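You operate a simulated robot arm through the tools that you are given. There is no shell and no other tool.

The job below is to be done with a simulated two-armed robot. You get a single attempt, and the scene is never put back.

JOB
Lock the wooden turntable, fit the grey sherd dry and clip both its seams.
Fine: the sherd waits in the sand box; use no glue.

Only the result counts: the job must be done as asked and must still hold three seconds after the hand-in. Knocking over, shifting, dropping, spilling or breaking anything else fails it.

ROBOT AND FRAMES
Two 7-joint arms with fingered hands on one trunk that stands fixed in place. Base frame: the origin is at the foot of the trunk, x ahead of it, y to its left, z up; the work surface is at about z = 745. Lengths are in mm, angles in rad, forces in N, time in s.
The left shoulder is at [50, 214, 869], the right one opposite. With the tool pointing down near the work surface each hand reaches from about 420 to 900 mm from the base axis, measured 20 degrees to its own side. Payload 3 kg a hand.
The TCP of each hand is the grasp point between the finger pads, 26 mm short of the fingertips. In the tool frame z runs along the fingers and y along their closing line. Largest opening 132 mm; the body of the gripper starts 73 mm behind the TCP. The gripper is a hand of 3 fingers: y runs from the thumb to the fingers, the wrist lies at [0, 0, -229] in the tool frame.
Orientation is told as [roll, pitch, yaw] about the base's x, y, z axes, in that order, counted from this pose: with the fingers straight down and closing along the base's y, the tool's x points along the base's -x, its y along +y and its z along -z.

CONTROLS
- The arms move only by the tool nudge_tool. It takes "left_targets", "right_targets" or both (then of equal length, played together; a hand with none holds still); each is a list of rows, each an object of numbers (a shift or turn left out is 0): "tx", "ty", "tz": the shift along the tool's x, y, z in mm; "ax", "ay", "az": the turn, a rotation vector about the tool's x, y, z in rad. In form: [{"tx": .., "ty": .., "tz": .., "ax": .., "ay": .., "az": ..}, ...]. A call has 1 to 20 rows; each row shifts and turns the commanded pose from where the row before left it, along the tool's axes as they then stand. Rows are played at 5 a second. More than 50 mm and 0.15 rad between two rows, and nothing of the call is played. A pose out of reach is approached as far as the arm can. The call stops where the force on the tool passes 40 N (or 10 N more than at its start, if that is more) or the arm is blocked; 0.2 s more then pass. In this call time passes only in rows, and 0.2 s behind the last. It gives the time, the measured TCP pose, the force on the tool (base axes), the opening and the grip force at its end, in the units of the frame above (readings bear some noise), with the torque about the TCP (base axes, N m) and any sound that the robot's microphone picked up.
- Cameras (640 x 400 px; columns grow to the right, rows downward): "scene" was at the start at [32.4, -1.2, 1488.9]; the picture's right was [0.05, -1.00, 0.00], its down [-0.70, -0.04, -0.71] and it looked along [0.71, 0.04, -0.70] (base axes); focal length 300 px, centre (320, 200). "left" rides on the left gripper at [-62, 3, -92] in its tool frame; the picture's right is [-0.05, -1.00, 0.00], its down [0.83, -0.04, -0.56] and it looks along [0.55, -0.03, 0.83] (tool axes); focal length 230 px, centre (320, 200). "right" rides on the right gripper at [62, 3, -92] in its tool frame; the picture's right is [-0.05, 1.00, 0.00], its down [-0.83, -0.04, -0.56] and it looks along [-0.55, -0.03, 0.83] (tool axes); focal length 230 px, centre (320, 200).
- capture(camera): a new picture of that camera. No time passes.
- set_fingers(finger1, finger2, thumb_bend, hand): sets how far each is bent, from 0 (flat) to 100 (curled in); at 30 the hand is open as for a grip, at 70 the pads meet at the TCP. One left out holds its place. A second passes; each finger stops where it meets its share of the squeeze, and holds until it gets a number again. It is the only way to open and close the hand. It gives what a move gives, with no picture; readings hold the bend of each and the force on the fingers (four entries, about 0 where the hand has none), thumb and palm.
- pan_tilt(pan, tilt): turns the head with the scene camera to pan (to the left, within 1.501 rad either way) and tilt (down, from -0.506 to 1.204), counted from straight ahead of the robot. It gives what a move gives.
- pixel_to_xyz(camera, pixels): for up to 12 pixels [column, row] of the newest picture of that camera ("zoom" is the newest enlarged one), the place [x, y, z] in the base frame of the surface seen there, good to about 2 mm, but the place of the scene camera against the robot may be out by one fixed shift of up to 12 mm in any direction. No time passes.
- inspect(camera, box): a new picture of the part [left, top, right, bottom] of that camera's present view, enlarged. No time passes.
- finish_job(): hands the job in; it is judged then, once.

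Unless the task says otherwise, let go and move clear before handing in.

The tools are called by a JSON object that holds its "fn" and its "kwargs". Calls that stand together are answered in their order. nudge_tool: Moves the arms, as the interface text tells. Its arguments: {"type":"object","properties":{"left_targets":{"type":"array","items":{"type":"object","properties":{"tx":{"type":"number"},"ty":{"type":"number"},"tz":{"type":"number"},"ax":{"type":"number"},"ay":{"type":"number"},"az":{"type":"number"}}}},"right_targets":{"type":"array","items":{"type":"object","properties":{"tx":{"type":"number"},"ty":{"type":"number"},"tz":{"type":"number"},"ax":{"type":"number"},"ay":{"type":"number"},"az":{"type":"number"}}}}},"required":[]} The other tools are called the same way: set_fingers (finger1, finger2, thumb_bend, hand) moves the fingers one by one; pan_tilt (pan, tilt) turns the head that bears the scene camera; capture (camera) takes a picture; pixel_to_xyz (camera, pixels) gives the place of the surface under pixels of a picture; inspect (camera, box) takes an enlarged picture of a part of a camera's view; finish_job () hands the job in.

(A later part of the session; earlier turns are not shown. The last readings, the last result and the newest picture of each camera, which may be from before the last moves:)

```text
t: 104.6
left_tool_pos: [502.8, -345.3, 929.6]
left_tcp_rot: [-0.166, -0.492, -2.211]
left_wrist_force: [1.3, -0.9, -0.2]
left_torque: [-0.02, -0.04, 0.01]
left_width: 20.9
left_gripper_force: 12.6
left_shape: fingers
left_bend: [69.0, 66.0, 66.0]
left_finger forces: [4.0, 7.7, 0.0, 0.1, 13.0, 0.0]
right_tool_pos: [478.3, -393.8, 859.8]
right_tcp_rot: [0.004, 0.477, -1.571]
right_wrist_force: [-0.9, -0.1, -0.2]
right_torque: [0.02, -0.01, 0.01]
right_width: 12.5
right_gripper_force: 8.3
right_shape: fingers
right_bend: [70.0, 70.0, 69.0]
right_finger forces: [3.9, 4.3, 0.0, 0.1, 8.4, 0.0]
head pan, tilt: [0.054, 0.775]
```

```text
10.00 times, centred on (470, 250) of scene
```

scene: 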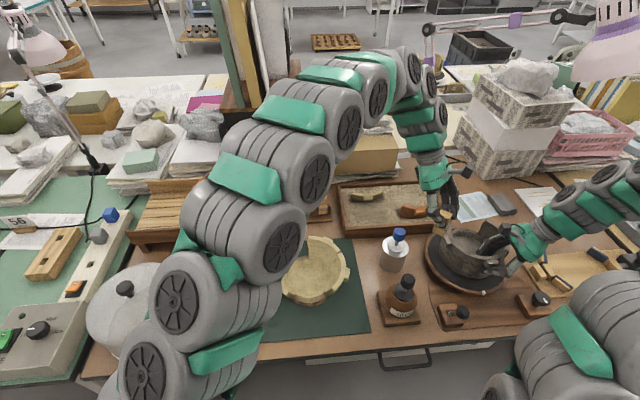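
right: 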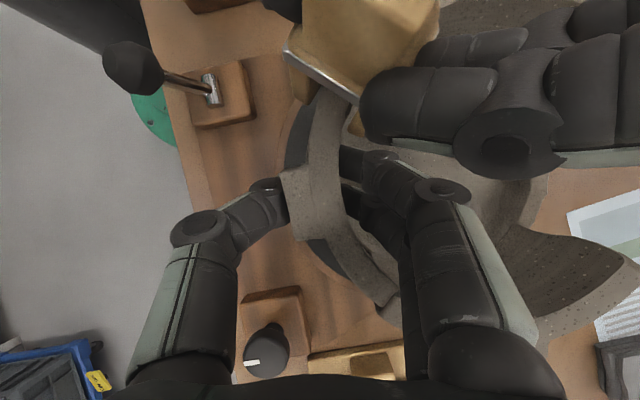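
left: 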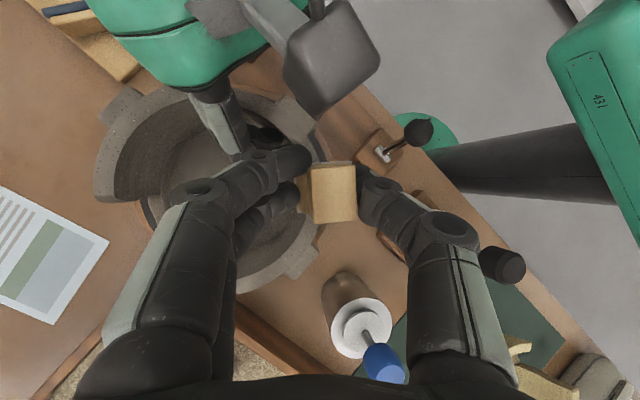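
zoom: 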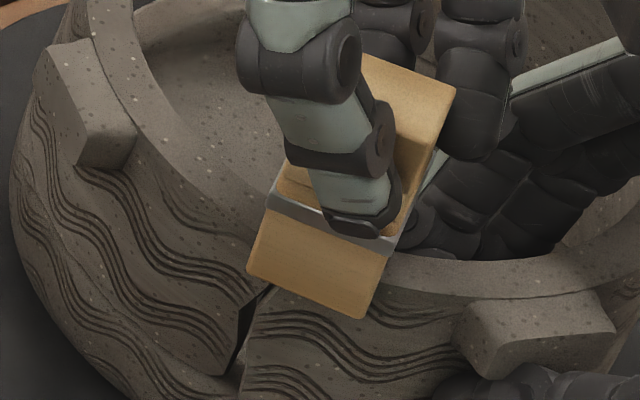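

The jaws have passed the rim with no force at all this time. I will keep descending, watching the force and the distance between the hands.

{"fn": "nudge_tool", "kwargs": {"left_targets": [{"tx": 0.95, "ty": 0.32, "tz": 1.73}, {"tx": 0.95, "ty": 0.32, "tz": 1.73}, {"tx": 0.95, "ty": 0.32, "tz": 1.73}, {"tx": 0.95, "ty": 0.32, "tz": 1.73}, {"tx": 0.95, "ty": 0.32, "tz": 1.73}]}}

{"fn": "capture", "kwargs": {"camera": "right"}}

{"fn": "inspect", "kwargs": {"camera": "right", "box": [280, 40, 480, 210]}}

{"fn": "inspect", "kwargs": {"camera": "scene", "box": [450, 230, 490, 270]}}

```text
t: 105.8
left_tool_pos: [502.9, -345.9, 918.7]
left_tcp_rot: [-0.166, -0.495, -2.21]
left_wrist_force: [0.9, 0.9, -0.2]
left_torque: [0.02, 0.0, -0.03]
left_width: 21.1
left_gripper_force: 12.2
left_shape: fingers
left_bend: [69.0, 66.0, 66.0]
left_finger forces: [3.9, 7.2, 0.0, 0.0, 13.3, 0.0]
right_tool_pos: [478.1, -393.9, 859.2]
right_tcp_rot: [0.004, 0.478, -1.571]
right_wrist_force: [0.9, 0.0, 0.7]
right_torque: [0.02, -0.03, -0.01]
right_width: 12.5
right_gripper_force: 8.4
right_shape: fingers
right_bend: [70.0, 70.0, 69.0]
right_finger forces: [4.0, 4.3, 0.0, 0.0, 8.0, 0.0]
head pan, tilt: [0.054, 0.775]
```

```text
taken
```

right: 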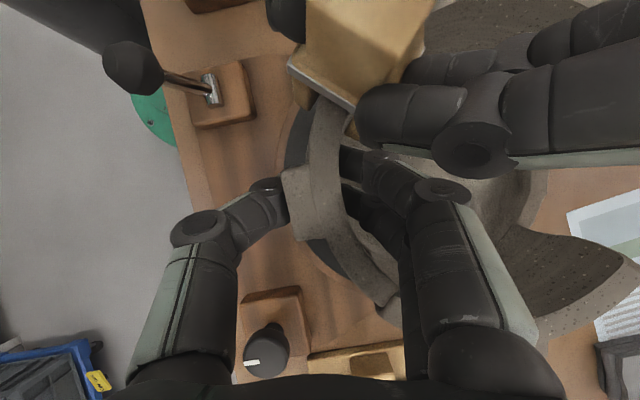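

```text
2.35 times, centred on (380, 125) of right
```

zoom: 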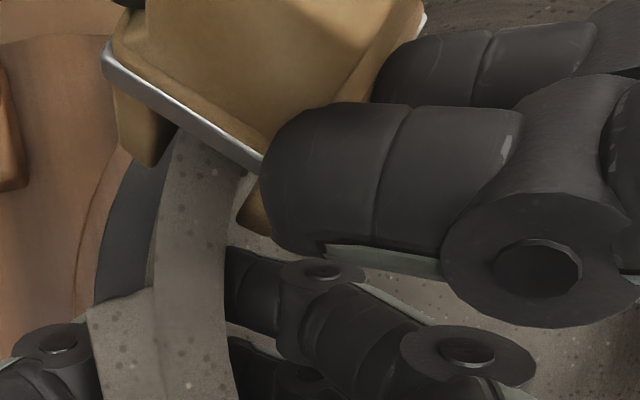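

```text
10.00 times, centred on (470, 250) of scene
```

zoom: 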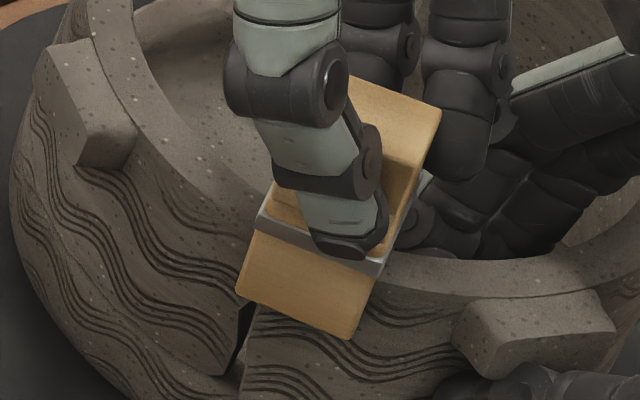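

The clip is about 14 mm down over the rim without force. I will check the gap between the lower left finger and the right finger beneath it before the last part.

{"fn": "pixel_to_xyz", "kwargs": {"camera": "zoom", "pixels": [[300, 280], [250, 205], [110, 50], [265, 170], [350, 300], [330, 250], [300, 180], [540, 270]]}}

{"fn": "pixel_to_xyz", "kwargs": {"camera": "right", "pixels": [[375, 155], [385, 160], [440, 190], [380, 140], [400, 148], [420, 150], [470, 150], [345, 155], [355, 130], [480, 170], [430, 175], [365, 145]]}}

```text
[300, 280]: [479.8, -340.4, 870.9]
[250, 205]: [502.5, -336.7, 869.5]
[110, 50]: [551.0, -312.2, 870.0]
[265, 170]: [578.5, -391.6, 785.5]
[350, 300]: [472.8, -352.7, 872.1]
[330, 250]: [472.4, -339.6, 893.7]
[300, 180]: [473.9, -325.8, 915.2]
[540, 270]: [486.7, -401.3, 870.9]
```

```text
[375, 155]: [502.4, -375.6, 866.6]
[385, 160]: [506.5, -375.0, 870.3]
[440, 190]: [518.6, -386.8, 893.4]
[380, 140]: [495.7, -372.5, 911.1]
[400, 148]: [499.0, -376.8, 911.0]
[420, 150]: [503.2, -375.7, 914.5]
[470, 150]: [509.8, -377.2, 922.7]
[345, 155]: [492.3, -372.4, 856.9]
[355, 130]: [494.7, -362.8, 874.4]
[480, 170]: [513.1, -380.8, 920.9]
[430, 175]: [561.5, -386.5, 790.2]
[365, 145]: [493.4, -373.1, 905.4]
```

There is about 12 mm between the hands' fingers, and the clip needs about 8 mm more to seat. I will go down 7 mm.

{"fn": "nudge_tool", "kwargs": {"left_targets": [{"tx": 0.95, "ty": 0.32, "tz": 1.73}, {"tx": 0.95, "ty": 0.32, "tz": 1.73}, {"tx": 0.95, "ty": 0.32, "tz": 1.73}, {"tx": 0.5, "ty": 0.16, "tz": 0.87}]}}

{"fn": "capture", "kwargs": {"camera": "right"}}

{"fn": "inspect", "kwargs": {"camera": "right", "box": [280, 40, 480, 210]}}

{"fn": "inspect", "kwargs": {"camera": "scene", "box": [450, 230, 490, 270]}}

```text
t: 106.8
left_tool_pos: [502.3, -345.3, 912.9]
left_tcp_rot: [-0.166, -0.495, -2.21]
left_wrist_force: [-0.5, 0.9, -1.0]
left_torque: [0.02, 0.04, -0.02]
left_width: 21.0
left_gripper_force: 12.3
left_shape: fingers
left_bend: [69.0, 66.0, 66.0]
left_finger forces: [3.9, 7.0, 0.1, 0.0, 13.5, 0.0]
right_tool_pos: [478.2, -394.4, 859.6]
right_tcp_rot: [0.004, 0.48, -1.571]
right_wrist_force: [0.8, -0.1, 0.7]
right_torque: [0.03, -0.05, 0.04]
right_width: 12.8
right_gripper_force: 7.8
right_shape: fingers
right_bend: [70.0, 70.0, 69.0]
right_finger forces: [4.1, 4.2, 0.1, 0.1, 8.0, 0.0]
head pan, tilt: [0.054, 0.775]
```

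```text
taken
```

right: 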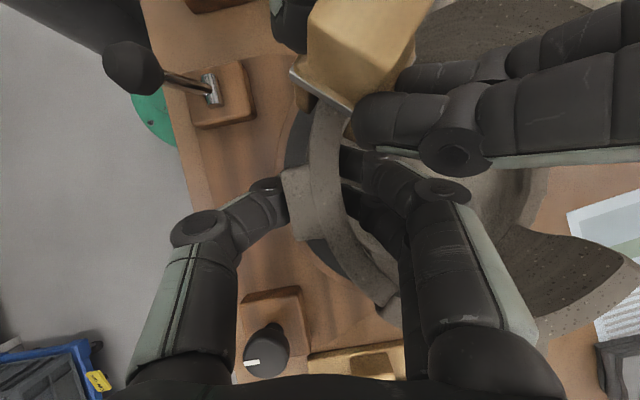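

```text
2.35 times, centred on (380, 125) of right
```

zoom: 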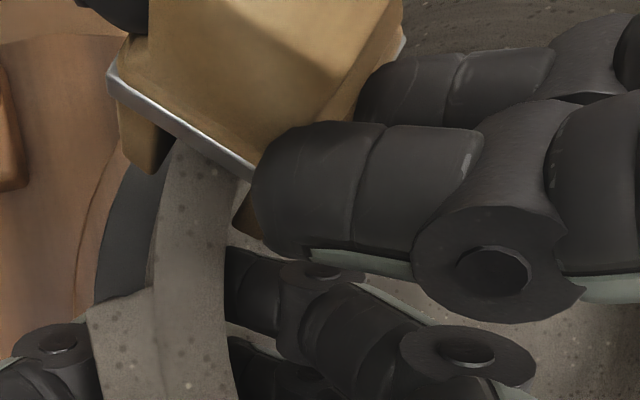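

```text
10.00 times, centred on (470, 250) of scene
```

zoom: 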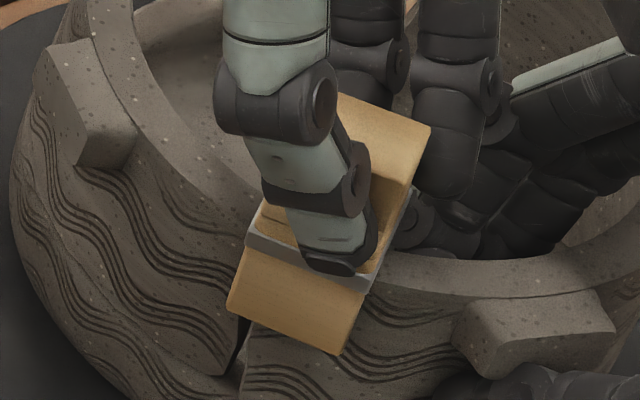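

Still no force, and the clip sits well down over the seam in the scene view. I will go down another 4 mm to find the seat.

{"fn": "nudge_tool", "kwargs": {"left_targets": [{"tx": 0.62, "ty": 0.2, "tz": 1.13}, {"tx": 0.62, "ty": 0.2, "tz": 1.13}, {"tx": 0.62, "ty": 0.2, "tz": 1.13}]}}

{"fn": "inspect", "kwargs": {"camera": "right", "box": [280, 40, 480, 210]}}

{"fn": "inspect", "kwargs": {"camera": "scene", "box": [450, 230, 490, 270]}}

```text
t: 107.6
left_tool_pos: [501.3, -345.0, 908.9]
left_tcp_rot: [-0.165, -0.495, -2.212]
left_wrist_force: [-3.2, -0.2, 10.1]
left_torque: [0.02, 0.17, 0.03]
left_width: 21.4
left_gripper_force: 15.1
left_shape: fingers
left_bend: [69.0, 67.0, 66.0]
left_finger forces: [3.9, 8.1, 0.0, 0.0, 18.7, 0.1]
right_tool_pos: [478.6, -393.6, 859.3]
right_tcp_rot: [0.002, 0.479, -1.571]
right_wrist_force: [1.0, -0.2, 0.0]
right_torque: [0.0, -0.05, -0.06]
right_width: 12.6
right_gripper_force: 8.2
right_shape: fingers
right_bend: [70.0, 70.0, 69.0]
right_finger forces: [4.8, 4.0, 0.0, 0.1, 7.7, 0.0]
head pan, tilt: [0.054, 0.775]
```

```text
2.35 times, centred on (380, 125) of right
```

zoom: 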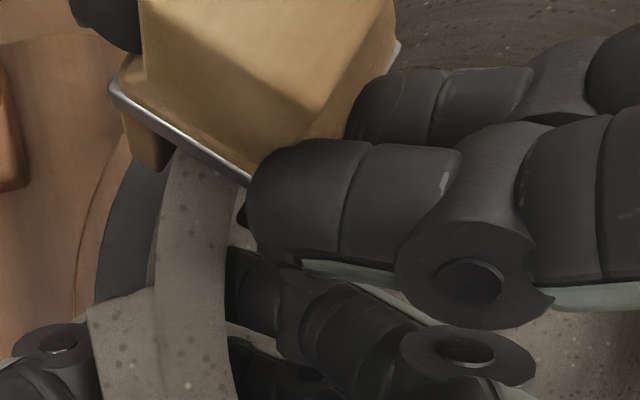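

```text
10.00 times, centred on (470, 250) of scene
```

zoom: 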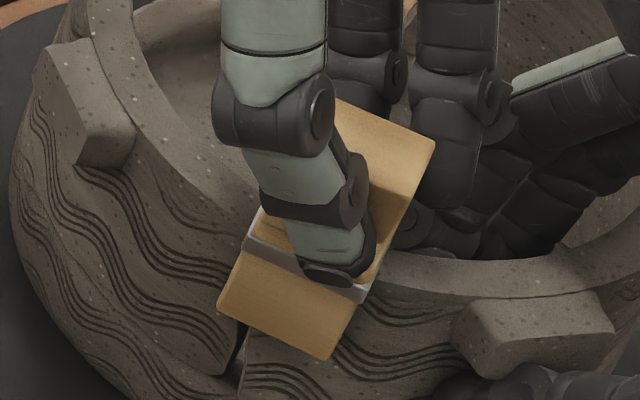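

The clip has seated at about the predicted height with 10 N. I will ease off slightly and open the left hand, watching that the clip stays.

{"fn": "nudge_tool", "kwargs": {"left_targets": [{"tx": -0.6, "ty": -0.2, "tz": -1.1}]}}

{"fn": "set_fingers", "kwargs": {"hand": "left", "finger1": 61, "finger2": 59, "thumb_bend": 60}}

{"fn": "capture", "kwargs": {"camera": "left"}}

{"fn": "inspect", "kwargs": {"camera": "right", "box": [280, 40, 480, 210]}}

{"fn": "inspect", "kwargs": {"camera": "scene", "box": [450, 230, 490, 270]}}

```text
t: 108.0
left_tool_pos: [501.7, -345.2, 908.9]
left_tcp_rot: [-0.166, -0.493, -2.209]
left_wrist_force: [-1.6, -2.1, 6.0]
left_torque: [-0.02, 0.06, 0.04]
left_width: 21.1
left_gripper_force: 14.0
left_shape: fingers
left_bend: [68.0, 67.0, 66.0]
left_finger forces: [4.3, 8.3, 0.0, 0.0, 15.5, 0.0]
right_tool_pos: [479.1, -394.4, 860.8]
right_tcp_rot: [0.002, 0.479, -1.57]
right_wrist_force: [0.6, 1.0, 0.1]
right_torque: [0.0, -0.02, -0.03]
right_width: 12.9
right_gripper_force: 8.3
right_shape: fingers
right_bend: [70.0, 70.0, 69.0]
right_finger forces: [4.6, 3.9, 0.1, 0.0, 7.9, 0.1]
head pan, tilt: [0.054, 0.775]
```

```text
t: 109.0
left_tool_pos: [502.2, -346.3, 910.1]
left_tcp_rot: [-0.167, -0.495, -2.21]
left_wrist_force: [-0.3, -0.1, 5.0]
left_torque: [0.02, 0.09, 0.03]
left_width: 31.6
left_gripper_force: 2.9
left_shape: fingers
left_bend: [61.0, 59.0, 60.0]
left_finger forces: [0.0, 0.1, 0.1, 0.1, 5.6, 0.0]
right_tool_pos: [478.0, -394.6, 860.9]
right_tcp_rot: [0.004, 0.478, -1.57]
right_wrist_force: [-0.4, 0.6, -0.2]
right_torque: [-0.01, -0.05, -0.04]
right_width: 12.5
right_gripper_force: 8.0
right_shape: fingers
right_bend: [70.0, 70.0, 69.0]
right_finger forces: [4.1, 4.1, 0.0, 0.1, 8.1, 0.1]
head pan, tilt: [0.054, 0.775]
```

```text
taken
```

left: 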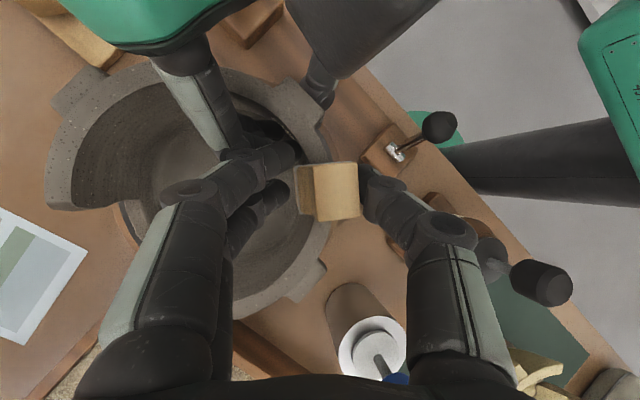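

```text
2.35 times, centred on (380, 125) of right
```

zoom: 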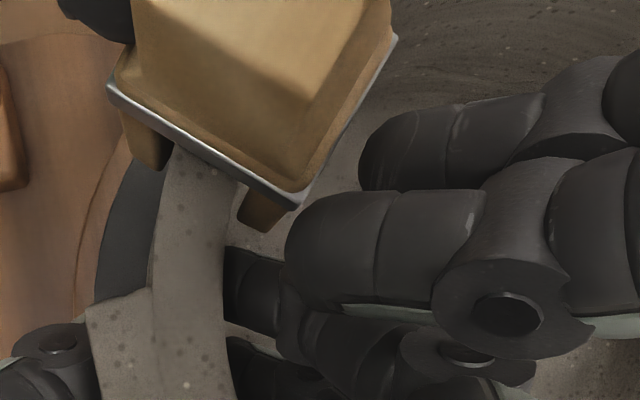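

```text
10.00 times, centred on (470, 250) of scene
```

zoom: 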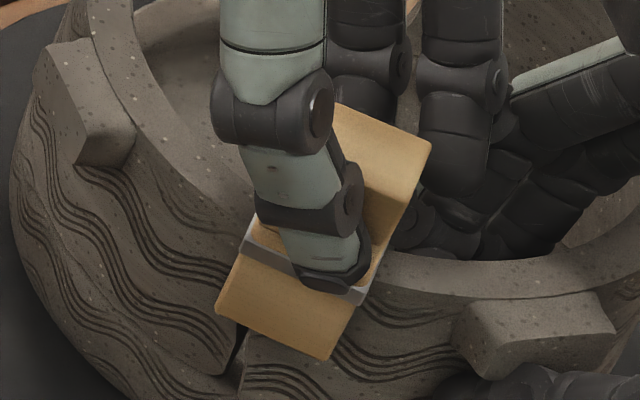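

The clip stands on the seam, with only the left thumb still pressing 5 N on its ledge. I will open wider and check the seam and sherd before backing away.

{"fn": "set_fingers", "kwargs": {"hand": "left", "finger1": 57, "finger2": 57, "thumb_bend": 52}}

{"fn": "capture", "kwargs": {"camera": "right"}}

{"fn": "inspect", "kwargs": {"camera": "right", "box": [280, 0, 480, 130]}}

{"fn": "inspect", "kwargs": {"camera": "scene", "box": [450, 230, 490, 270]}}

```text
t: 110.0
left_tool_pos: [501.4, -345.2, 909.9]
left_tcp_rot: [-0.167, -0.495, -2.21]
left_wrist_force: [0.4, -0.6, -0.3]
left_torque: [-0.01, 0.0, 0.0]
left_width: 53.5
left_gripper_force: 0.1
left_shape: fingers
left_bend: [56.0, 56.0, 52.0]
left_finger forces: [0.0, 0.0, 0.1, 0.0, 0.1, 0.0]
right_tool_pos: [477.7, -394.4, 859.6]
right_tcp_rot: [0.003, 0.477, -1.571]
right_wrist_force: [0.0, -0.1, 0.6]
right_torque: [0.04, -0.02, -0.01]
right_width: 12.5
right_gripper_force: 8.2
right_shape: fingers
right_bend: [70.0, 70.0, 69.0]
right_finger forces: [4.2, 4.1, 0.0, 0.0, 7.8, 0.1]
head pan, tilt: [0.054, 0.775]
```

```text
taken
```

right: 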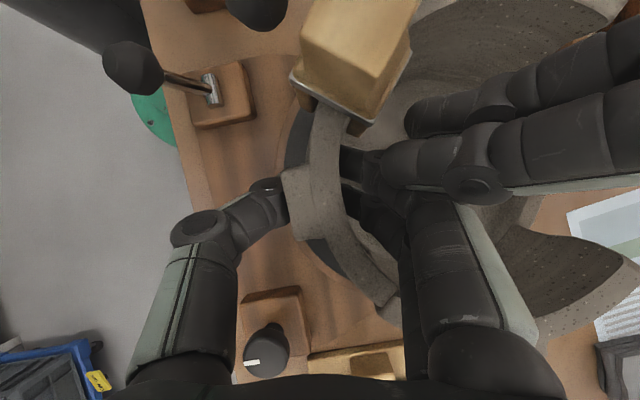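

```text
3.08 times, centred on (380, 65) of right
```

zoom: 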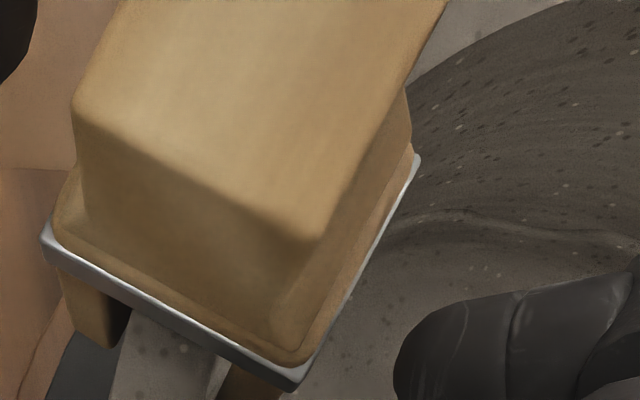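

```text
10.00 times, centred on (470, 250) of scene
```

zoom: 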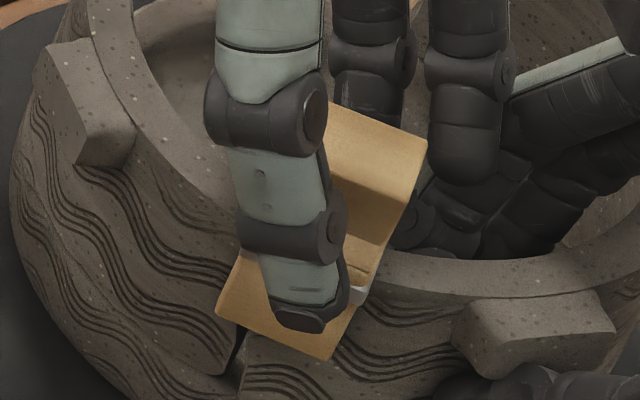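

The clip now stands by itself over the left seam and the left hand carries no load. I will draw the left hand back along its own axis.

{"fn": "nudge_tool", "kwargs": {"left_targets": [{"tz": -10}, {"tz": -20}, {"tz": -30}, {"tz": -30}]}}

{"fn": "capture", "kwargs": {"camera": "left"}}

{"fn": "inspect", "kwargs": {"camera": "left", "box": [220, 60, 380, 220]}}

{"fn": "inspect", "kwargs": {"camera": "scene", "box": [440, 220, 520, 285]}}

```text
t: 111.0
left_tool_pos: [538.7, -322.4, 990.0]
left_tcp_rot: [-0.164, -0.495, -2.212]
left_wrist_force: [-0.1, 0.5, -0.4]
left_torque: [0.03, -0.02, 0.02]
left_width: 54.1
left_gripper_force: 0.0
left_shape: fingers
left_bend: [56.0, 56.0, 52.0]
left_finger forces: [0.0, 0.0, 0.0, 0.0, 0.0, 0.0]
right_tool_pos: [479.7, -394.5, 859.4]
right_tcp_rot: [0.004, 0.477, -1.571]
right_wrist_force: [-0.9, -0.3, 0.1]
right_torque: [0.01, -0.07, -0.01]
right_width: 12.6
right_gripper_force: 8.3
right_shape: fingers
right_bend: [70.0, 70.0, 69.0]
right_finger forces: [4.1, 4.2, 0.0, 0.0, 8.0, 0.0]
head pan, tilt: [0.054, 0.775]
```

```text
taken
```

left: 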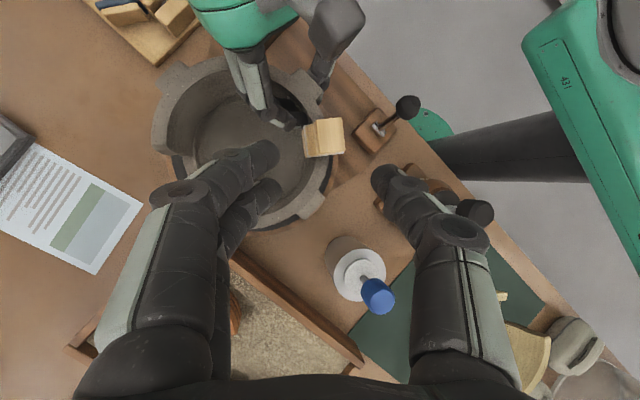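

```text
2.50 times, centred on (300, 140) of left
```

zoom: 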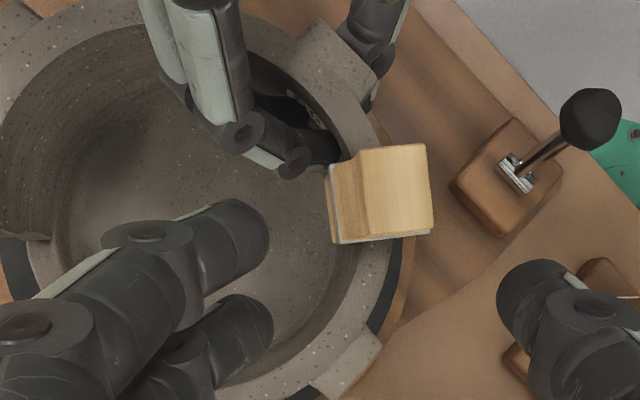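

```text
6.15 times, centred on (480, 252) of scene
```

zoom: 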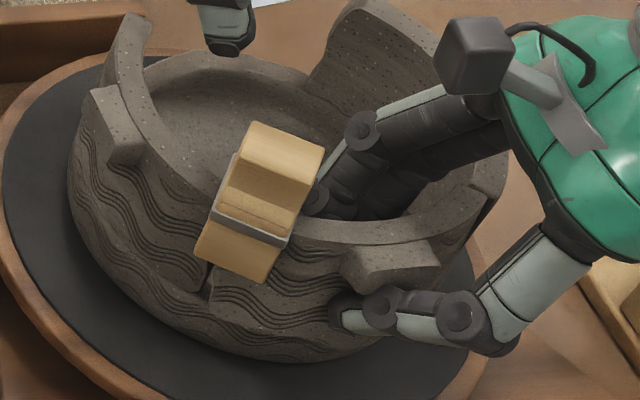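

The first clip straddles the left seam securely. Now I will retreat the left hand fully out of the way, up and back to the left.

{"fn": "nudge_tool", "kwargs": {"left_targets": [{"tz": -40}, {"tz": -40}, {"tx": 40, "tz": -10}, {"tx": 40, "tz": -10}, {"tx": 40, "tz": -10}, {"tx": 40, "tz": -10}]}}

{"fn": "capture", "kwargs": {"camera": "scene"}}

```text
t: 112.4
left_tool_pos: [626.1, -193.3, 957.3]
left_tcp_rot: [-0.168, -0.495, -2.211]
left_wrist_force: [0.0, 0.1, 0.8]
left_torque: [0.02, 0.02, 0.05]
left_width: 54.1
left_gripper_force: 0.2
left_shape: fingers
left_bend: [56.0, 56.0, 52.0]
left_finger forces: [0.0, 0.1, 0.0, 0.0, 0.0, 0.1]
left hand out of reach, approached as far as the arm can: row 1, 2, 4, 6
right_tool_pos: [478.9, -394.8, 860.2]
right_tcp_rot: [0.003, 0.478, -1.571]
right_wrist_force: [0.1, 0.4, 1.1]
right_torque: [0.02, -0.05, -0.01]
right_width: 12.7
right_gripper_force: 8.3
right_shape: fingers
right_bend: [70.0, 70.0, 69.0]
right_finger forces: [4.0, 4.3, 0.0, 0.0, 8.0, 0.0]
head pan, tilt: [0.054, 0.775]
```

```text
taken
```

scene: 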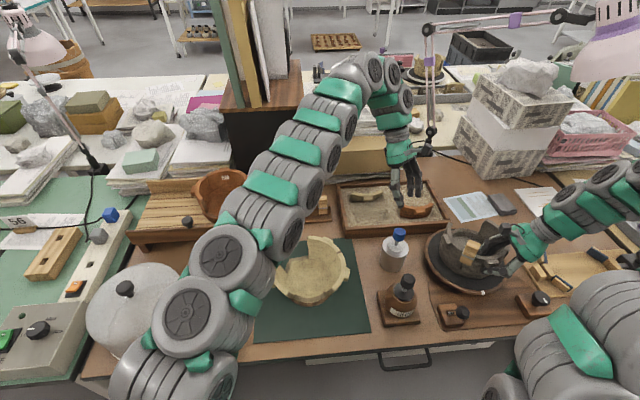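

The left hand is parked over the sand box. I will straighten it and bring it back over to its own side, high and clear.

{"fn": "nudge_tool", "kwargs": {"left_targets": [{"ax": -0.127, "az": 0.0695}, {"ay": 0.124}, {"ay": 0.124}, {"ay": 0.124}, {"ay": 0.124}, {"az": -0.127}, {"az": -0.127}, {"az": -0.127}, {"az": -0.127}, {"az": -0.127}, {"az": -0.127}, {"az": -0.127}]}}

{"fn": "nudge_tool", "kwargs": {"left_targets": [{"tx": 30, "ty": -5, "tz": -30}, {"tx": 40, "ty": -6, "tz": -20}, {"tx": 40, "ty": -6, "tz": -20}, {"tx": 40, "ty": -6, "tz": -20}, {"tx": 40, "ty": -6, "tz": -20}, {"tx": 40, "ty": -6, "tz": -20}, {"tx": 40, "ty": -6, "tz": -20}, {"tx": 40, "ty": -8, "tz": -15}, {"tx": 40, "ty": -8, "tz": -15}, {"tx": 40, "ty": -8, "tz": -10}]}}

{"fn": "capture", "kwargs": {"camera": "scene"}}

{"fn": "inspect", "kwargs": {"camera": "scene", "box": [430, 210, 530, 295]}}

```text
t: 115.0
left_tool_pos: [628.4, -195.5, 958.9]
left_tcp_rot: [-0.003, -0.002, -1.399]
left_wrist_force: [-0.3, -1.2, -0.8]
left_torque: [0.01, -0.03, 0.0]
left_width: 54.5
left_gripper_force: 0.0
left_shape: fingers
left_bend: [56.0, 56.0, 52.0]
left_finger forces: [0.1, 0.1, 0.0, 0.0, 0.1, 0.0]
right_tool_pos: [478.8, -393.7, 860.3]
right_tcp_rot: [0.003, 0.48, -1.571]
right_wrist_force: [0.1, 0.5, 1.1]
right_torque: [-0.02, -0.02, -0.03]
right_width: 12.5
right_gripper_force: 8.0
right_shape: fingers
right_bend: [70.0, 70.0, 69.0]
right_finger forces: [4.1, 4.1, 0.0, 0.1, 8.1, 0.1]
head pan, tilt: [0.054, 0.775]
```

```text
t: 117.2
left_tool_pos: [495.4, 180.7, 1150.4]
left_tcp_rot: [-0.003, -0.002, -1.399]
left_wrist_force: [0.3, -0.2, 0.7]
left_torque: [-0.01, 0.01, 0.0]
left_width: 54.4
left_gripper_force: 0.1
left_shape: fingers
left_bend: [56.0, 56.0, 52.0]
left_finger forces: [0.0, 0.0, 0.0, 0.0, 0.1, 0.1]
right_tool_pos: [477.8, -392.7, 859.3]
right_tcp_rot: [0.001, 0.479, -1.571]
right_wrist_force: [0.0, 1.4, 0.2]
right_torque: [-0.01, -0.04, 0.0]
right_width: 12.6
right_gripper_force: 7.6
right_shape: fingers
right_bend: [70.0, 70.0, 69.0]
right_finger forces: [4.1, 4.1, 0.0, 0.0, 7.8, 0.0]
head pan, tilt: [0.054, 0.775]
```

```text
taken
```

scene: 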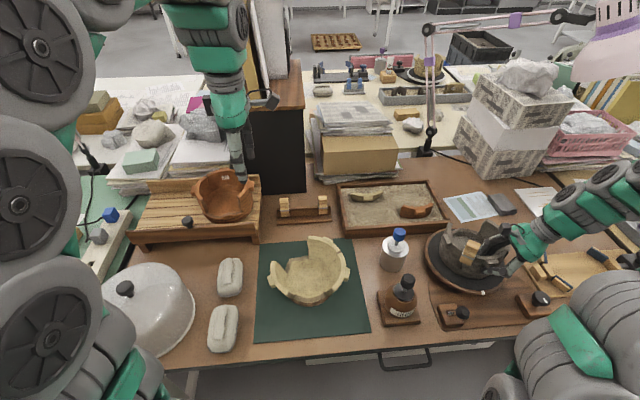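

```text
4.71 times, centred on (480, 252) of scene
```

zoom: 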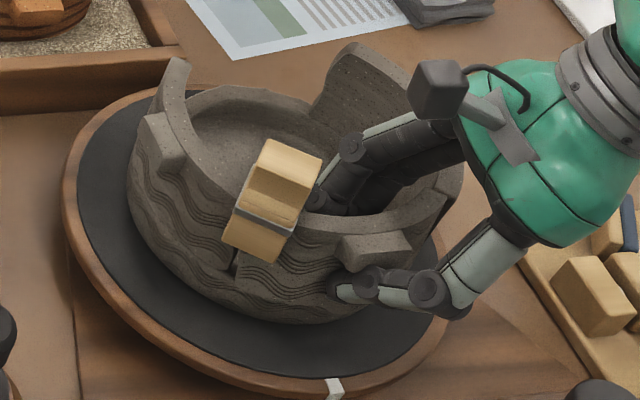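

The first clip is holding its place and the left hand is clear. Now I will ease the right hand: inside fingers first, then the thumb by small steps, to see whether the clip keeps the sherd upright.

{"fn": "nudge_tool", "kwargs": {"left_targets": [{"tx": 40}, {"tx": 40}, {"tx": 30}]}}

{"fn": "set_fingers", "kwargs": {"hand": "right", "finger1": 62, "finger2": 62, "thumb_bend": 68}}

{"fn": "set_fingers", "kwargs": {"hand": "right", "thumb_bend": 65}}

{"fn": "inspect", "kwargs": {"camera": "scene", "box": [440, 220, 520, 285]}}

{"fn": "capture", "kwargs": {"camera": "right"}}

```text
t: 118.0
left_tool_pos: [478.1, 286.5, 1149.6]
left_tcp_rot: [-0.004, -0.001, -1.4]
left_wrist_force: [-0.3, 0.0, 0.5]
left_torque: [-0.01, -0.04, 0.0]
left_width: 54.5
left_gripper_force: 0.0
left_shape: fingers
left_bend: [56.0, 56.0, 52.0]
left_finger forces: [0.0, 0.0, 0.1, 0.0, 0.0, 0.0]
right_tool_pos: [477.5, -394.2, 857.9]
right_tcp_rot: [0.004, 0.48, -1.572]
right_wrist_force: [-0.7, -0.4, 0.8]
right_torque: [-0.01, 0.01, 0.01]
right_width: 12.7
right_gripper_force: 8.1
right_shape: fingers
right_bend: [70.0, 70.0, 69.0]
right_finger forces: [4.1, 4.1, 0.0, 0.0, 8.0, 0.0]
head pan, tilt: [0.054, 0.775]
```

```text
t: 119.0
left_tool_pos: [479.1, 286.8, 1148.9]
left_tcp_rot: [-0.004, -0.001, -1.4]
left_wrist_force: [-0.4, 0.9, -0.4]
left_torque: [-0.01, 0.02, 0.01]
left_width: 54.4
left_gripper_force: 0.1
left_shape: fingers
left_bend: [56.0, 56.0, 52.0]
left_finger forces: [0.0, 0.1, 0.0, 0.1, 0.1, 0.0]
right_tool_pos: [478.5, -393.7, 860.5]
right_tcp_rot: [0.003, 0.477, -1.571]
right_wrist_force: [0.4, 0.3, -0.5]
right_torque: [0.03, -0.06, 0.02]
right_width: 19.8
right_gripper_force: 0.1
right_shape: fingers
right_bend: [62.0, 62.0, 68.0]
right_finger forces: [0.0, 0.1, 0.1, 0.1, 0.4, 0.0]
head pan, tilt: [0.054, 0.775]
```

```text
t: 120.0
left_tool_pos: [479.4, 286.5, 1149.4]
left_tcp_rot: [-0.004, -0.001, -1.399]
left_wrist_force: [-0.2, -0.6, 0.5]
left_torque: [-0.02, -0.03, -0.01]
left_width: 54.4
left_gripper_force: 0.2
left_shape: fingers
left_bend: [56.0, 56.0, 52.0]
left_finger forces: [0.0, 0.1, 0.0, 0.1, 0.0, 0.1]
right_tool_pos: [479.3, -394.1, 860.6]
right_tcp_rot: [0.003, 0.48, -1.57]
right_wrist_force: [0.6, 0.1, 0.1]
right_torque: [0.01, -0.02, 0.01]
right_width: 23.5
right_gripper_force: 0.1
right_shape: fingers
right_bend: [62.0, 62.0, 65.0]
right_finger forces: [0.0, 0.0, 0.1, 0.0, 0.1, 0.1]
head pan, tilt: [0.054, 0.775]
```

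```text
6.15 times, centred on (480, 252) of scene
```

zoom: 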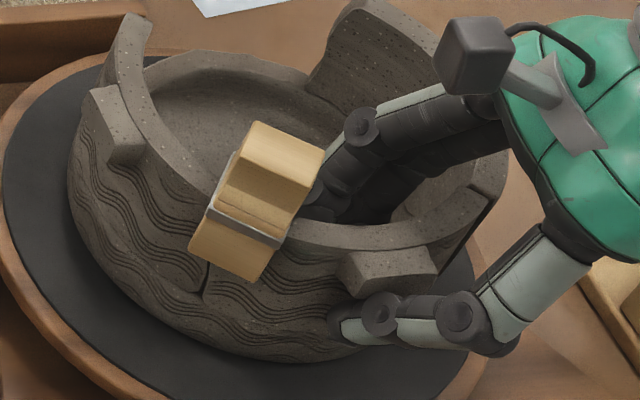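

```text
taken
```

right: 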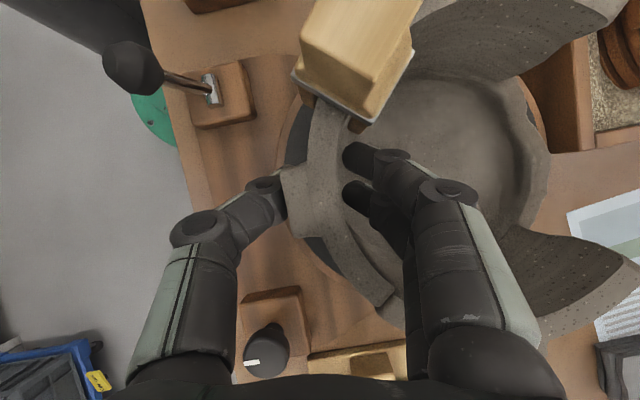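

The thumb force is down to nothing and the sherd has only settled by a millimetre or so. I will open the thumb further.

{"fn": "set_fingers", "kwargs": {"hand": "right", "thumb_bend": 61}}

{"fn": "inspect", "kwargs": {"camera": "right", "box": [240, 50, 460, 330]}}

{"fn": "inspect", "kwargs": {"camera": "scene", "box": [440, 220, 520, 285]}}

```text
t: 121.0
left_tool_pos: [478.2, 287.4, 1148.4]
left_tcp_rot: [-0.004, -0.002, -1.401]
left_wrist_force: [0.8, -0.9, 0.3]
left_torque: [0.01, 0.01, -0.01]
left_width: 54.8
left_gripper_force: 0.0
left_shape: fingers
left_bend: [56.0, 56.0, 52.0]
left_finger forces: [0.0, 0.0, 0.1, 0.1, 0.0, 0.1]
right_tool_pos: [478.0, -393.9, 859.7]
right_tcp_rot: [0.003, 0.478, -1.572]
right_wrist_force: [-0.1, -0.4, 0.0]
right_torque: [-0.01, -0.01, 0.0]
right_width: 29.4
right_gripper_force: 0.1
right_shape: fingers
right_bend: [62.0, 62.0, 61.0]
right_finger forces: [0.1, 0.0, 0.0, 0.0, 0.1, 0.0]
head pan, tilt: [0.054, 0.775]
```

```text
1.43 times, centred on (350, 190) of right
```

zoom: 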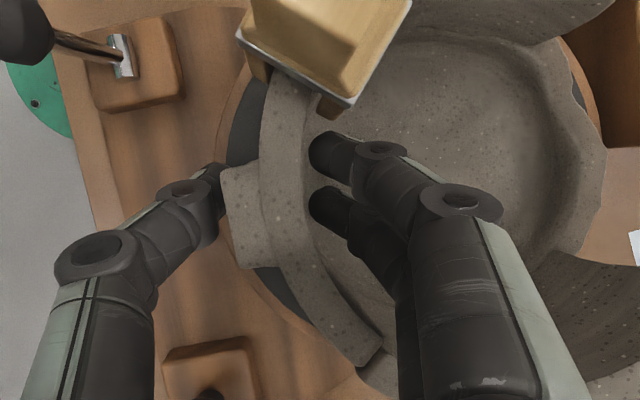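

```text
6.15 times, centred on (480, 252) of scene
```

zoom: 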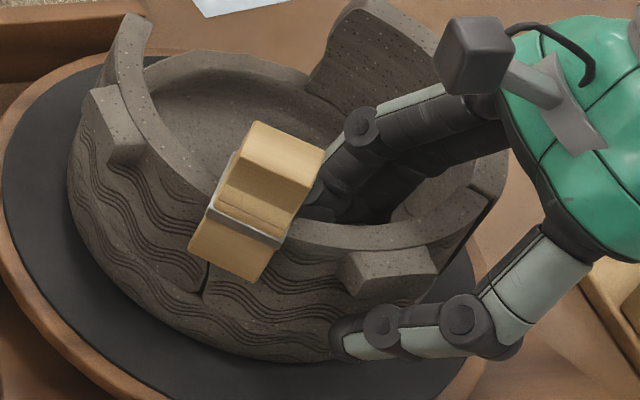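

The sherd now stays put without the right hand, held by the first clip. I will open the right hand wider and withdraw it along its own axis.

{"fn": "set_fingers", "kwargs": {"hand": "right", "finger1": 57, "finger2": 57, "thumb_bend": 50}}

{"fn": "inspect", "kwargs": {"camera": "scene", "box": [440, 220, 520, 285]}}

{"fn": "nudge_tool", "kwargs": {"right_targets": [{"tz": -10}, {"tz": -15}, {"tz": -25}, {"tz": -35}, {"tz": -40}]}}

{"fn": "inspect", "kwargs": {"camera": "scene", "box": [430, 210, 530, 295]}}

{"fn": "capture", "kwargs": {"camera": "right"}}

```text
t: 122.0
left_tool_pos: [478.7, 286.5, 1147.7]
left_tcp_rot: [-0.003, 0.0, -1.398]
left_wrist_force: [-0.7, -0.1, 0.0]
left_torque: [-0.01, 0.02, 0.06]
left_width: 54.5
left_gripper_force: 0.2
left_shape: fingers
left_bend: [56.0, 56.0, 52.0]
left_finger forces: [0.1, 0.0, 0.1, 0.0, 0.0, 0.1]
right_tool_pos: [478.7, -393.7, 860.4]
right_tcp_rot: [0.003, 0.477, -1.57]
right_wrist_force: [-0.2, -0.3, -0.1]
right_torque: [0.0, 0.0, 0.0]
right_width: 57.3
right_gripper_force: 0.1
right_shape: fingers
right_bend: [56.0, 56.0, 50.0]
right_finger forces: [0.0, 0.0, 0.1, 0.1, 0.0, 0.1]
head pan, tilt: [0.054, 0.775]
```

```text
6.15 times, centred on (480, 252) of scene
```

zoom: 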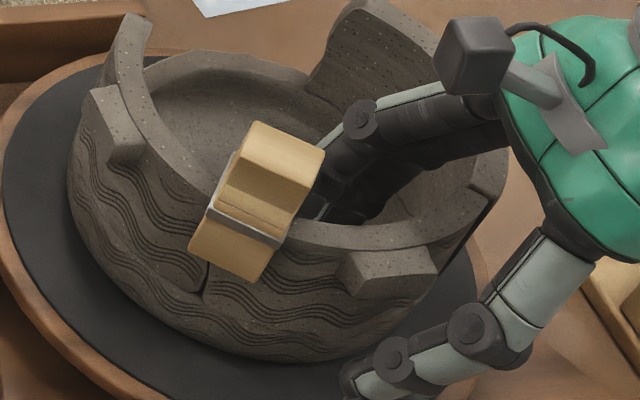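

```text
t: 123.2
left_tool_pos: [479.3, 287.3, 1148.4]
left_tcp_rot: [-0.003, -0.001, -1.4]
left_wrist_force: [-1.0, 0.0, -0.6]
left_torque: [0.0, 0.03, 0.01]
left_width: 54.5
left_gripper_force: 0.0
left_shape: fingers
left_bend: [56.0, 56.0, 52.0]
left_finger forces: [0.0, 0.0, 0.1, 0.1, 0.1, 0.0]
right_tool_pos: [479.6, -452.4, 972.5]
right_tcp_rot: [0.004, 0.478, -1.57]
right_wrist_force: [0.2, 0.0, 0.4]
right_torque: [0.03, 0.0, 0.02]
right_width: 57.7
right_gripper_force: 0.1
right_shape: fingers
right_bend: [56.0, 56.0, 50.0]
right_finger forces: [0.0, 0.0, 0.0, 0.1, 0.0, 0.2]
head pan, tilt: [0.054, 0.775]
```

```text
4.71 times, centred on (480, 252) of scene
```

zoom: 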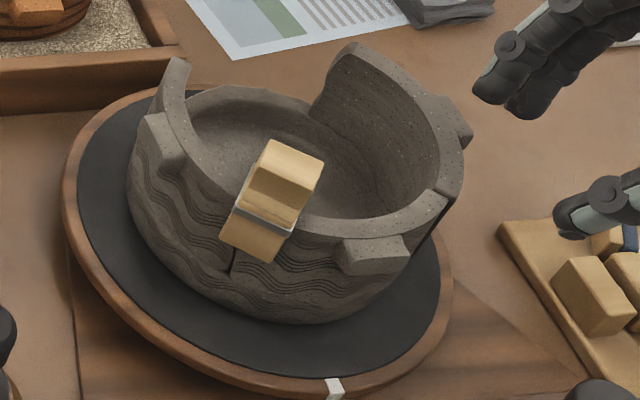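

```text
taken
```

right: 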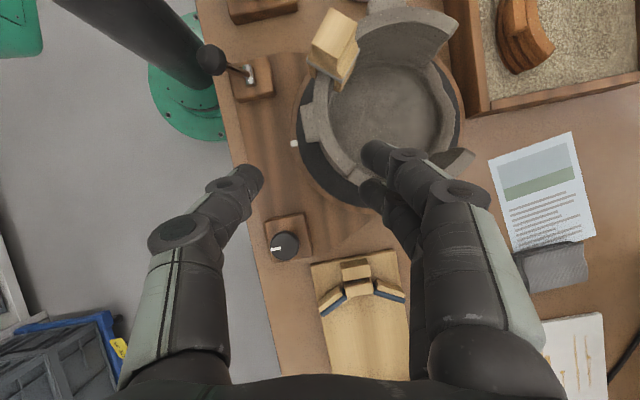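

The sherd stands upright in the pot with the first clip across its left seam, and nothing else has moved. Now the right hand will fetch the nearest clip: I will straighten it and travel to above the rack.

{"fn": "nudge_tool", "kwargs": {"right_targets": [{"ay": -0.12}, {"ay": -0.12}, {"ay": -0.12}, {"ay": -0.118}, {"az": -0.08}, {"az": -0.08}]}}

{"fn": "nudge_tool", "kwargs": {"right_targets": [{"tx": 36.8, "ty": 26.3}, {"tx": 36.8, "ty": 26.3}, {"tx": 36.8, "ty": 26.3}, {"tx": 36.8, "ty": 26.3}, {"tx": 36.8, "ty": 26.3}, {"tx": 36.8, "ty": 26.3, "tz": 3}, {"tx": 36.8, "ty": 26.3, "tz": 3}, {"tx": 36.8, "ty": 26.3, "tz": 3}, {"tx": 36.8, "ty": 26.3, "tz": 3}, {"tx": 36.8, "ty": 26.3, "tz": 3}, {"tx": 36.8, "ty": 26.3, "tz": 3}]}}

{"fn": "capture", "kwargs": {"camera": "right"}}

{"fn": "capture", "kwargs": {"camera": "scene"}}

```text
t: 124.6
left_tool_pos: [478.1, 286.9, 1148.7]
left_tcp_rot: [-0.003, -0.003, -1.399]
left_wrist_force: [-0.6, 0.0, 0.8]
left_torque: [0.03, 0.01, -0.03]
left_width: 54.7
left_gripper_force: 0.0
left_shape: fingers
left_bend: [56.0, 56.0, 52.0]
left_finger forces: [0.0, 0.1, 0.0, 0.1, 0.1, 0.0]
right_tool_pos: [478.1, -451.1, 970.6]
right_tcp_rot: [0.004, -0.002, -1.412]
right_wrist_force: [-1.3, -0.1, 0.8]
right_torque: [-0.02, -0.01, -0.01]
right_width: 57.6
right_gripper_force: 0.0
right_shape: fingers
right_bend: [56.0, 56.0, 50.0]
right_finger forces: [0.0, 0.0, 0.1, 0.0, 0.0, 0.1]
head pan, tilt: [0.054, 0.775]
```

```text
t: 127.0
left_tool_pos: [479.1, 287.9, 1148.4]
left_tcp_rot: [-0.004, -0.001, -1.399]
left_wrist_force: [0.2, 0.4, 0.0]
left_torque: [-0.01, -0.02, -0.05]
left_width: 54.4
left_gripper_force: 0.1
left_shape: fingers
left_bend: [56.0, 56.0, 52.0]
left_finger forces: [0.1, 0.0, 0.0, 0.1, 0.0, 0.1]
right_tool_pos: [697.7, -6.7, 955.2]
right_tcp_rot: [-0.001, 0.0, -1.411]
right_wrist_force: [-0.3, 0.7, 0.3]
right_torque: [-0.02, 0.02, 0.01]
right_width: 57.3
right_gripper_force: 0.1
right_shape: fingers
right_bend: [56.0, 56.0, 50.0]
right_finger forces: [0.0, 0.0, 0.0, 0.0, 0.0, 0.0]
head pan, tilt: [0.054, 0.775]
```

```text
taken
```

right: 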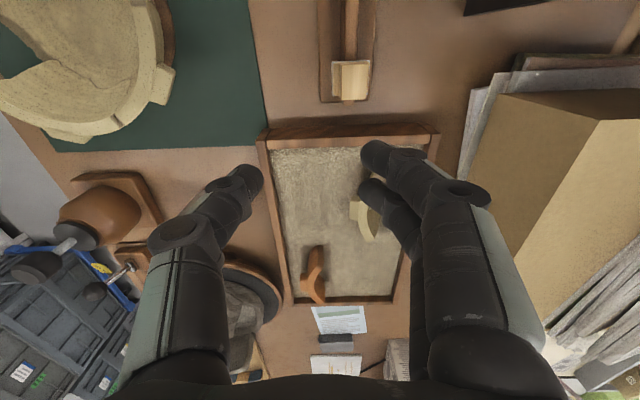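

```text
taken
```

scene: 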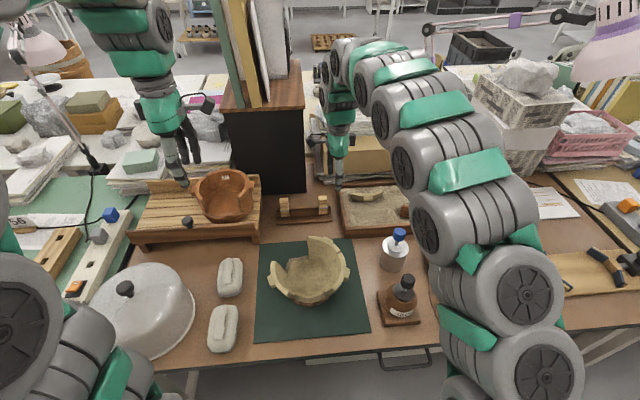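

The right hand is near the rack with the clip at (350,80). I will move over it and measure its exact place.

{"fn": "set_fingers", "kwargs": {"hand": "right", "finger1": 53, "finger2": 53, "thumb_bend": 53}}

{"fn": "nudge_tool", "kwargs": {"right_targets": [{"tx": 18.8, "ty": 15, "tz": 20}, {"tx": 18.8, "ty": 14.9, "tz": 30}]}}

{"fn": "capture", "kwargs": {"camera": "right"}}

{"fn": "inspect", "kwargs": {"camera": "right", "box": [270, 80, 390, 200]}}

```text
t: 128.0
left_tool_pos: [478.7, 287.6, 1147.6]
left_tcp_rot: [-0.002, -0.003, -1.399]
left_wrist_force: [-0.5, -0.3, -0.5]
left_torque: [0.01, 0.0, 0.04]
left_width: 54.4
left_gripper_force: 0.1
left_shape: fingers
left_bend: [56.0, 56.0, 52.0]
left_finger forces: [0.1, 0.0, 0.0, 0.1, 0.0, 0.0]
right_tool_pos: [697.8, -6.1, 955.0]
right_tcp_rot: [0.004, 0.001, -1.412]
right_wrist_force: [-0.1, 0.0, 0.0]
right_torque: [0.01, 0.01, -0.04]
right_width: 57.7
right_gripper_force: 0.1
right_shape: fingers
right_bend: [53.0, 53.0, 53.0]
right_finger forces: [0.1, 0.0, 0.0, 0.0, 0.0, 0.1]
head pan, tilt: [0.054, 0.775]
```

```text
t: 128.6
left_tool_pos: [478.5, 285.4, 1148.2]
left_tcp_rot: [-0.004, -0.002, -1.4]
left_wrist_force: [0.8, 0.7, -0.3]
left_torque: [0.01, 0.0, 0.0]
left_width: 54.6
left_gripper_force: 0.0
left_shape: fingers
left_bend: [56.0, 56.0, 52.0]
left_finger forces: [0.0, 0.0, 0.0, 0.1, 0.0, 0.0]
right_tool_pos: [721.9, 33.7, 903.7]
right_tcp_rot: [0.005, 0.001, -1.413]
right_wrist_force: [0.7, -0.6, 0.2]
right_torque: [0.01, 0.03, -0.02]
right_width: 57.6
right_gripper_force: 0.0
right_shape: fingers
right_bend: [53.0, 53.0, 53.0]
right_finger forces: [0.0, 0.1, 0.1, 0.0, 0.0, 0.0]
head pan, tilt: [0.054, 0.775]
```

```text
taken
```

right: 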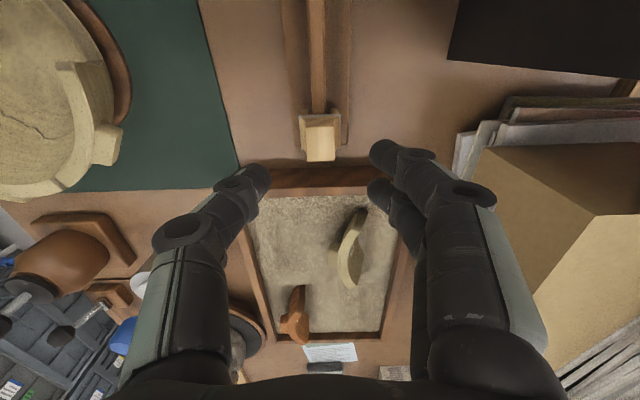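

```text
3.33 times, centred on (330, 140) of right
```

zoom: 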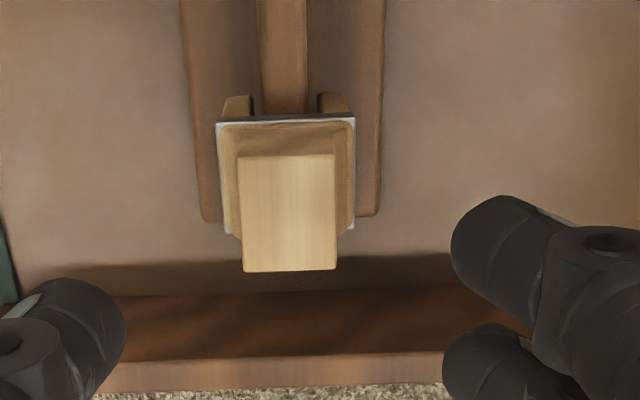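

The clip's head shows clearly. I will query its corners.

{"fn": "pixel_to_xyz", "kwargs": {"camera": "zoom", "pixels": [[248, 164], [328, 162], [328, 262], [250, 264], [288, 212], [225, 180], [350, 180], [285, 60]]}}

```text
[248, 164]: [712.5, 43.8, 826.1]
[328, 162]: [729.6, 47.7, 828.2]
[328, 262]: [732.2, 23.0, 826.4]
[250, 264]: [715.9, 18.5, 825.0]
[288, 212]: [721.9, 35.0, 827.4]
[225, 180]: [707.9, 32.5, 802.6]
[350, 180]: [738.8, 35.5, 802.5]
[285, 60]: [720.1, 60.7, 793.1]
```

The hand is centred on the clip within a millimetre. I will descend to grip height and close.

{"fn": "nudge_tool", "kwargs": {"right_targets": [{"tz": 30, "ty": 0.5}, {"tz": 30}, {"tz": 13}]}}

{"fn": "set_fingers", "kwargs": {"hand": "right", "finger1": 64, "finger2": 64, "thumb_bend": 64}}

{"fn": "set_fingers", "kwargs": {"hand": "right", "finger1": 71, "finger2": 71, "thumb_bend": 71}}

{"fn": "capture", "kwargs": {"camera": "right"}}

{"fn": "inspect", "kwargs": {"camera": "right", "box": [260, 120, 380, 260]}}

```text
t: 129.4
left_tool_pos: [478.1, 286.4, 1149.4]
left_tcp_rot: [-0.004, -0.001, -1.399]
left_wrist_force: [-0.4, 0.2, 0.8]
left_torque: [-0.01, 0.0, 0.01]
left_width: 54.7
left_gripper_force: 0.0
left_shape: fingers
left_bend: [56.0, 56.0, 52.0]
left_finger forces: [0.0, 0.0, 0.0, 0.0, 0.0, 0.1]
right_tool_pos: [722.4, 35.0, 830.0]
right_tcp_rot: [0.002, -0.003, -1.412]
right_wrist_force: [-0.4, -0.2, 0.5]
right_torque: [0.0, 0.0, 0.02]
right_width: 57.4
right_gripper_force: 0.1
right_shape: fingers
right_bend: [53.0, 53.0, 53.0]
right_finger forces: [0.0, 0.2, 0.0, 0.0, 0.0, 0.0]
head pan, tilt: [0.054, 0.775]
```

```text
t: 130.4
left_tool_pos: [479.7, 286.9, 1148.3]
left_tcp_rot: [-0.003, -0.003, -1.401]
left_wrist_force: [-0.3, 0.2, 0.4]
left_torque: [0.0, 0.02, 0.02]
left_width: 54.1
left_gripper_force: 0.1
left_shape: fingers
left_bend: [56.0, 56.0, 52.0]
left_finger forces: [0.0, 0.1, 0.0, 0.1, 0.1, 0.0]
right_tool_pos: [722.6, 35.2, 829.9]
right_tcp_rot: [0.003, 0.0, -1.412]
right_wrist_force: [-0.9, -0.1, 0.3]
right_torque: [-0.03, 0.0, -0.01]
right_width: 32.1
right_gripper_force: 3.1
right_shape: fingers
right_bend: [61.0, 61.0, 62.0]
right_finger forces: [1.6, 1.5, 0.0, 0.1, 3.0, 0.0]
head pan, tilt: [0.054, 0.775]
```

```text
t: 131.4
left_tool_pos: [478.1, 286.4, 1149.2]
left_tcp_rot: [-0.003, -0.001, -1.399]
left_wrist_force: [1.0, -0.4, 0.2]
left_torque: [0.0, 0.0, -0.02]
left_width: 54.6
left_gripper_force: 0.0
left_shape: fingers
left_bend: [56.0, 56.0, 52.0]
left_finger forces: [0.1, 0.0, 0.0, 0.0, 0.0, 0.0]
right_tool_pos: [722.3, 35.5, 830.8]
right_tcp_rot: [0.005, 0.0, -1.412]
right_wrist_force: [-1.6, -1.2, 12.9]
right_torque: [-0.06, 0.04, -0.03]
right_width: 21.3
right_gripper_force: 14.4
right_shape: fingers
right_bend: [67.0, 67.0, 68.0]
right_finger forces: [5.6, 6.3, 0.0, 0.0, 16.7, 0.0]
head pan, tilt: [0.054, 0.775]
```

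```text
taken
```

right: 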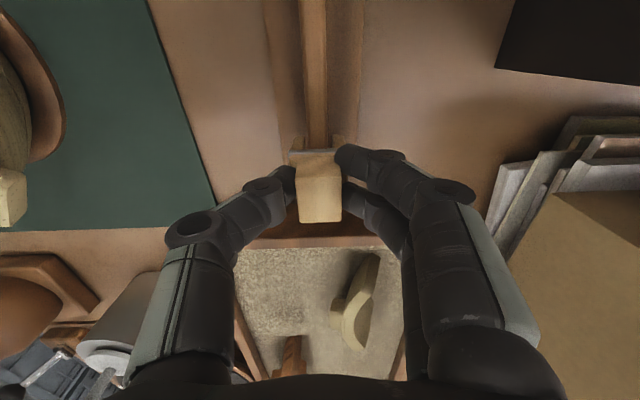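

```text
2.86 times, centred on (320, 190) of right
```

zoom: 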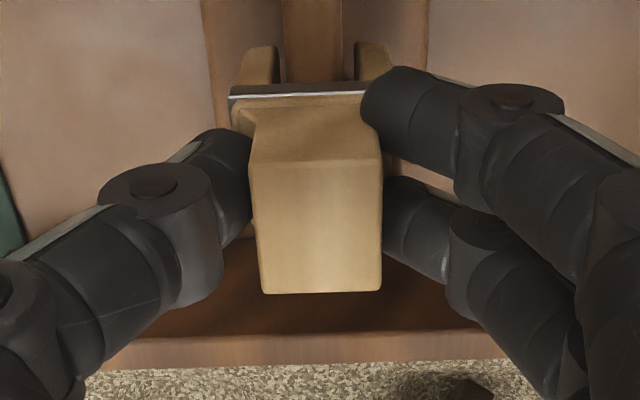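

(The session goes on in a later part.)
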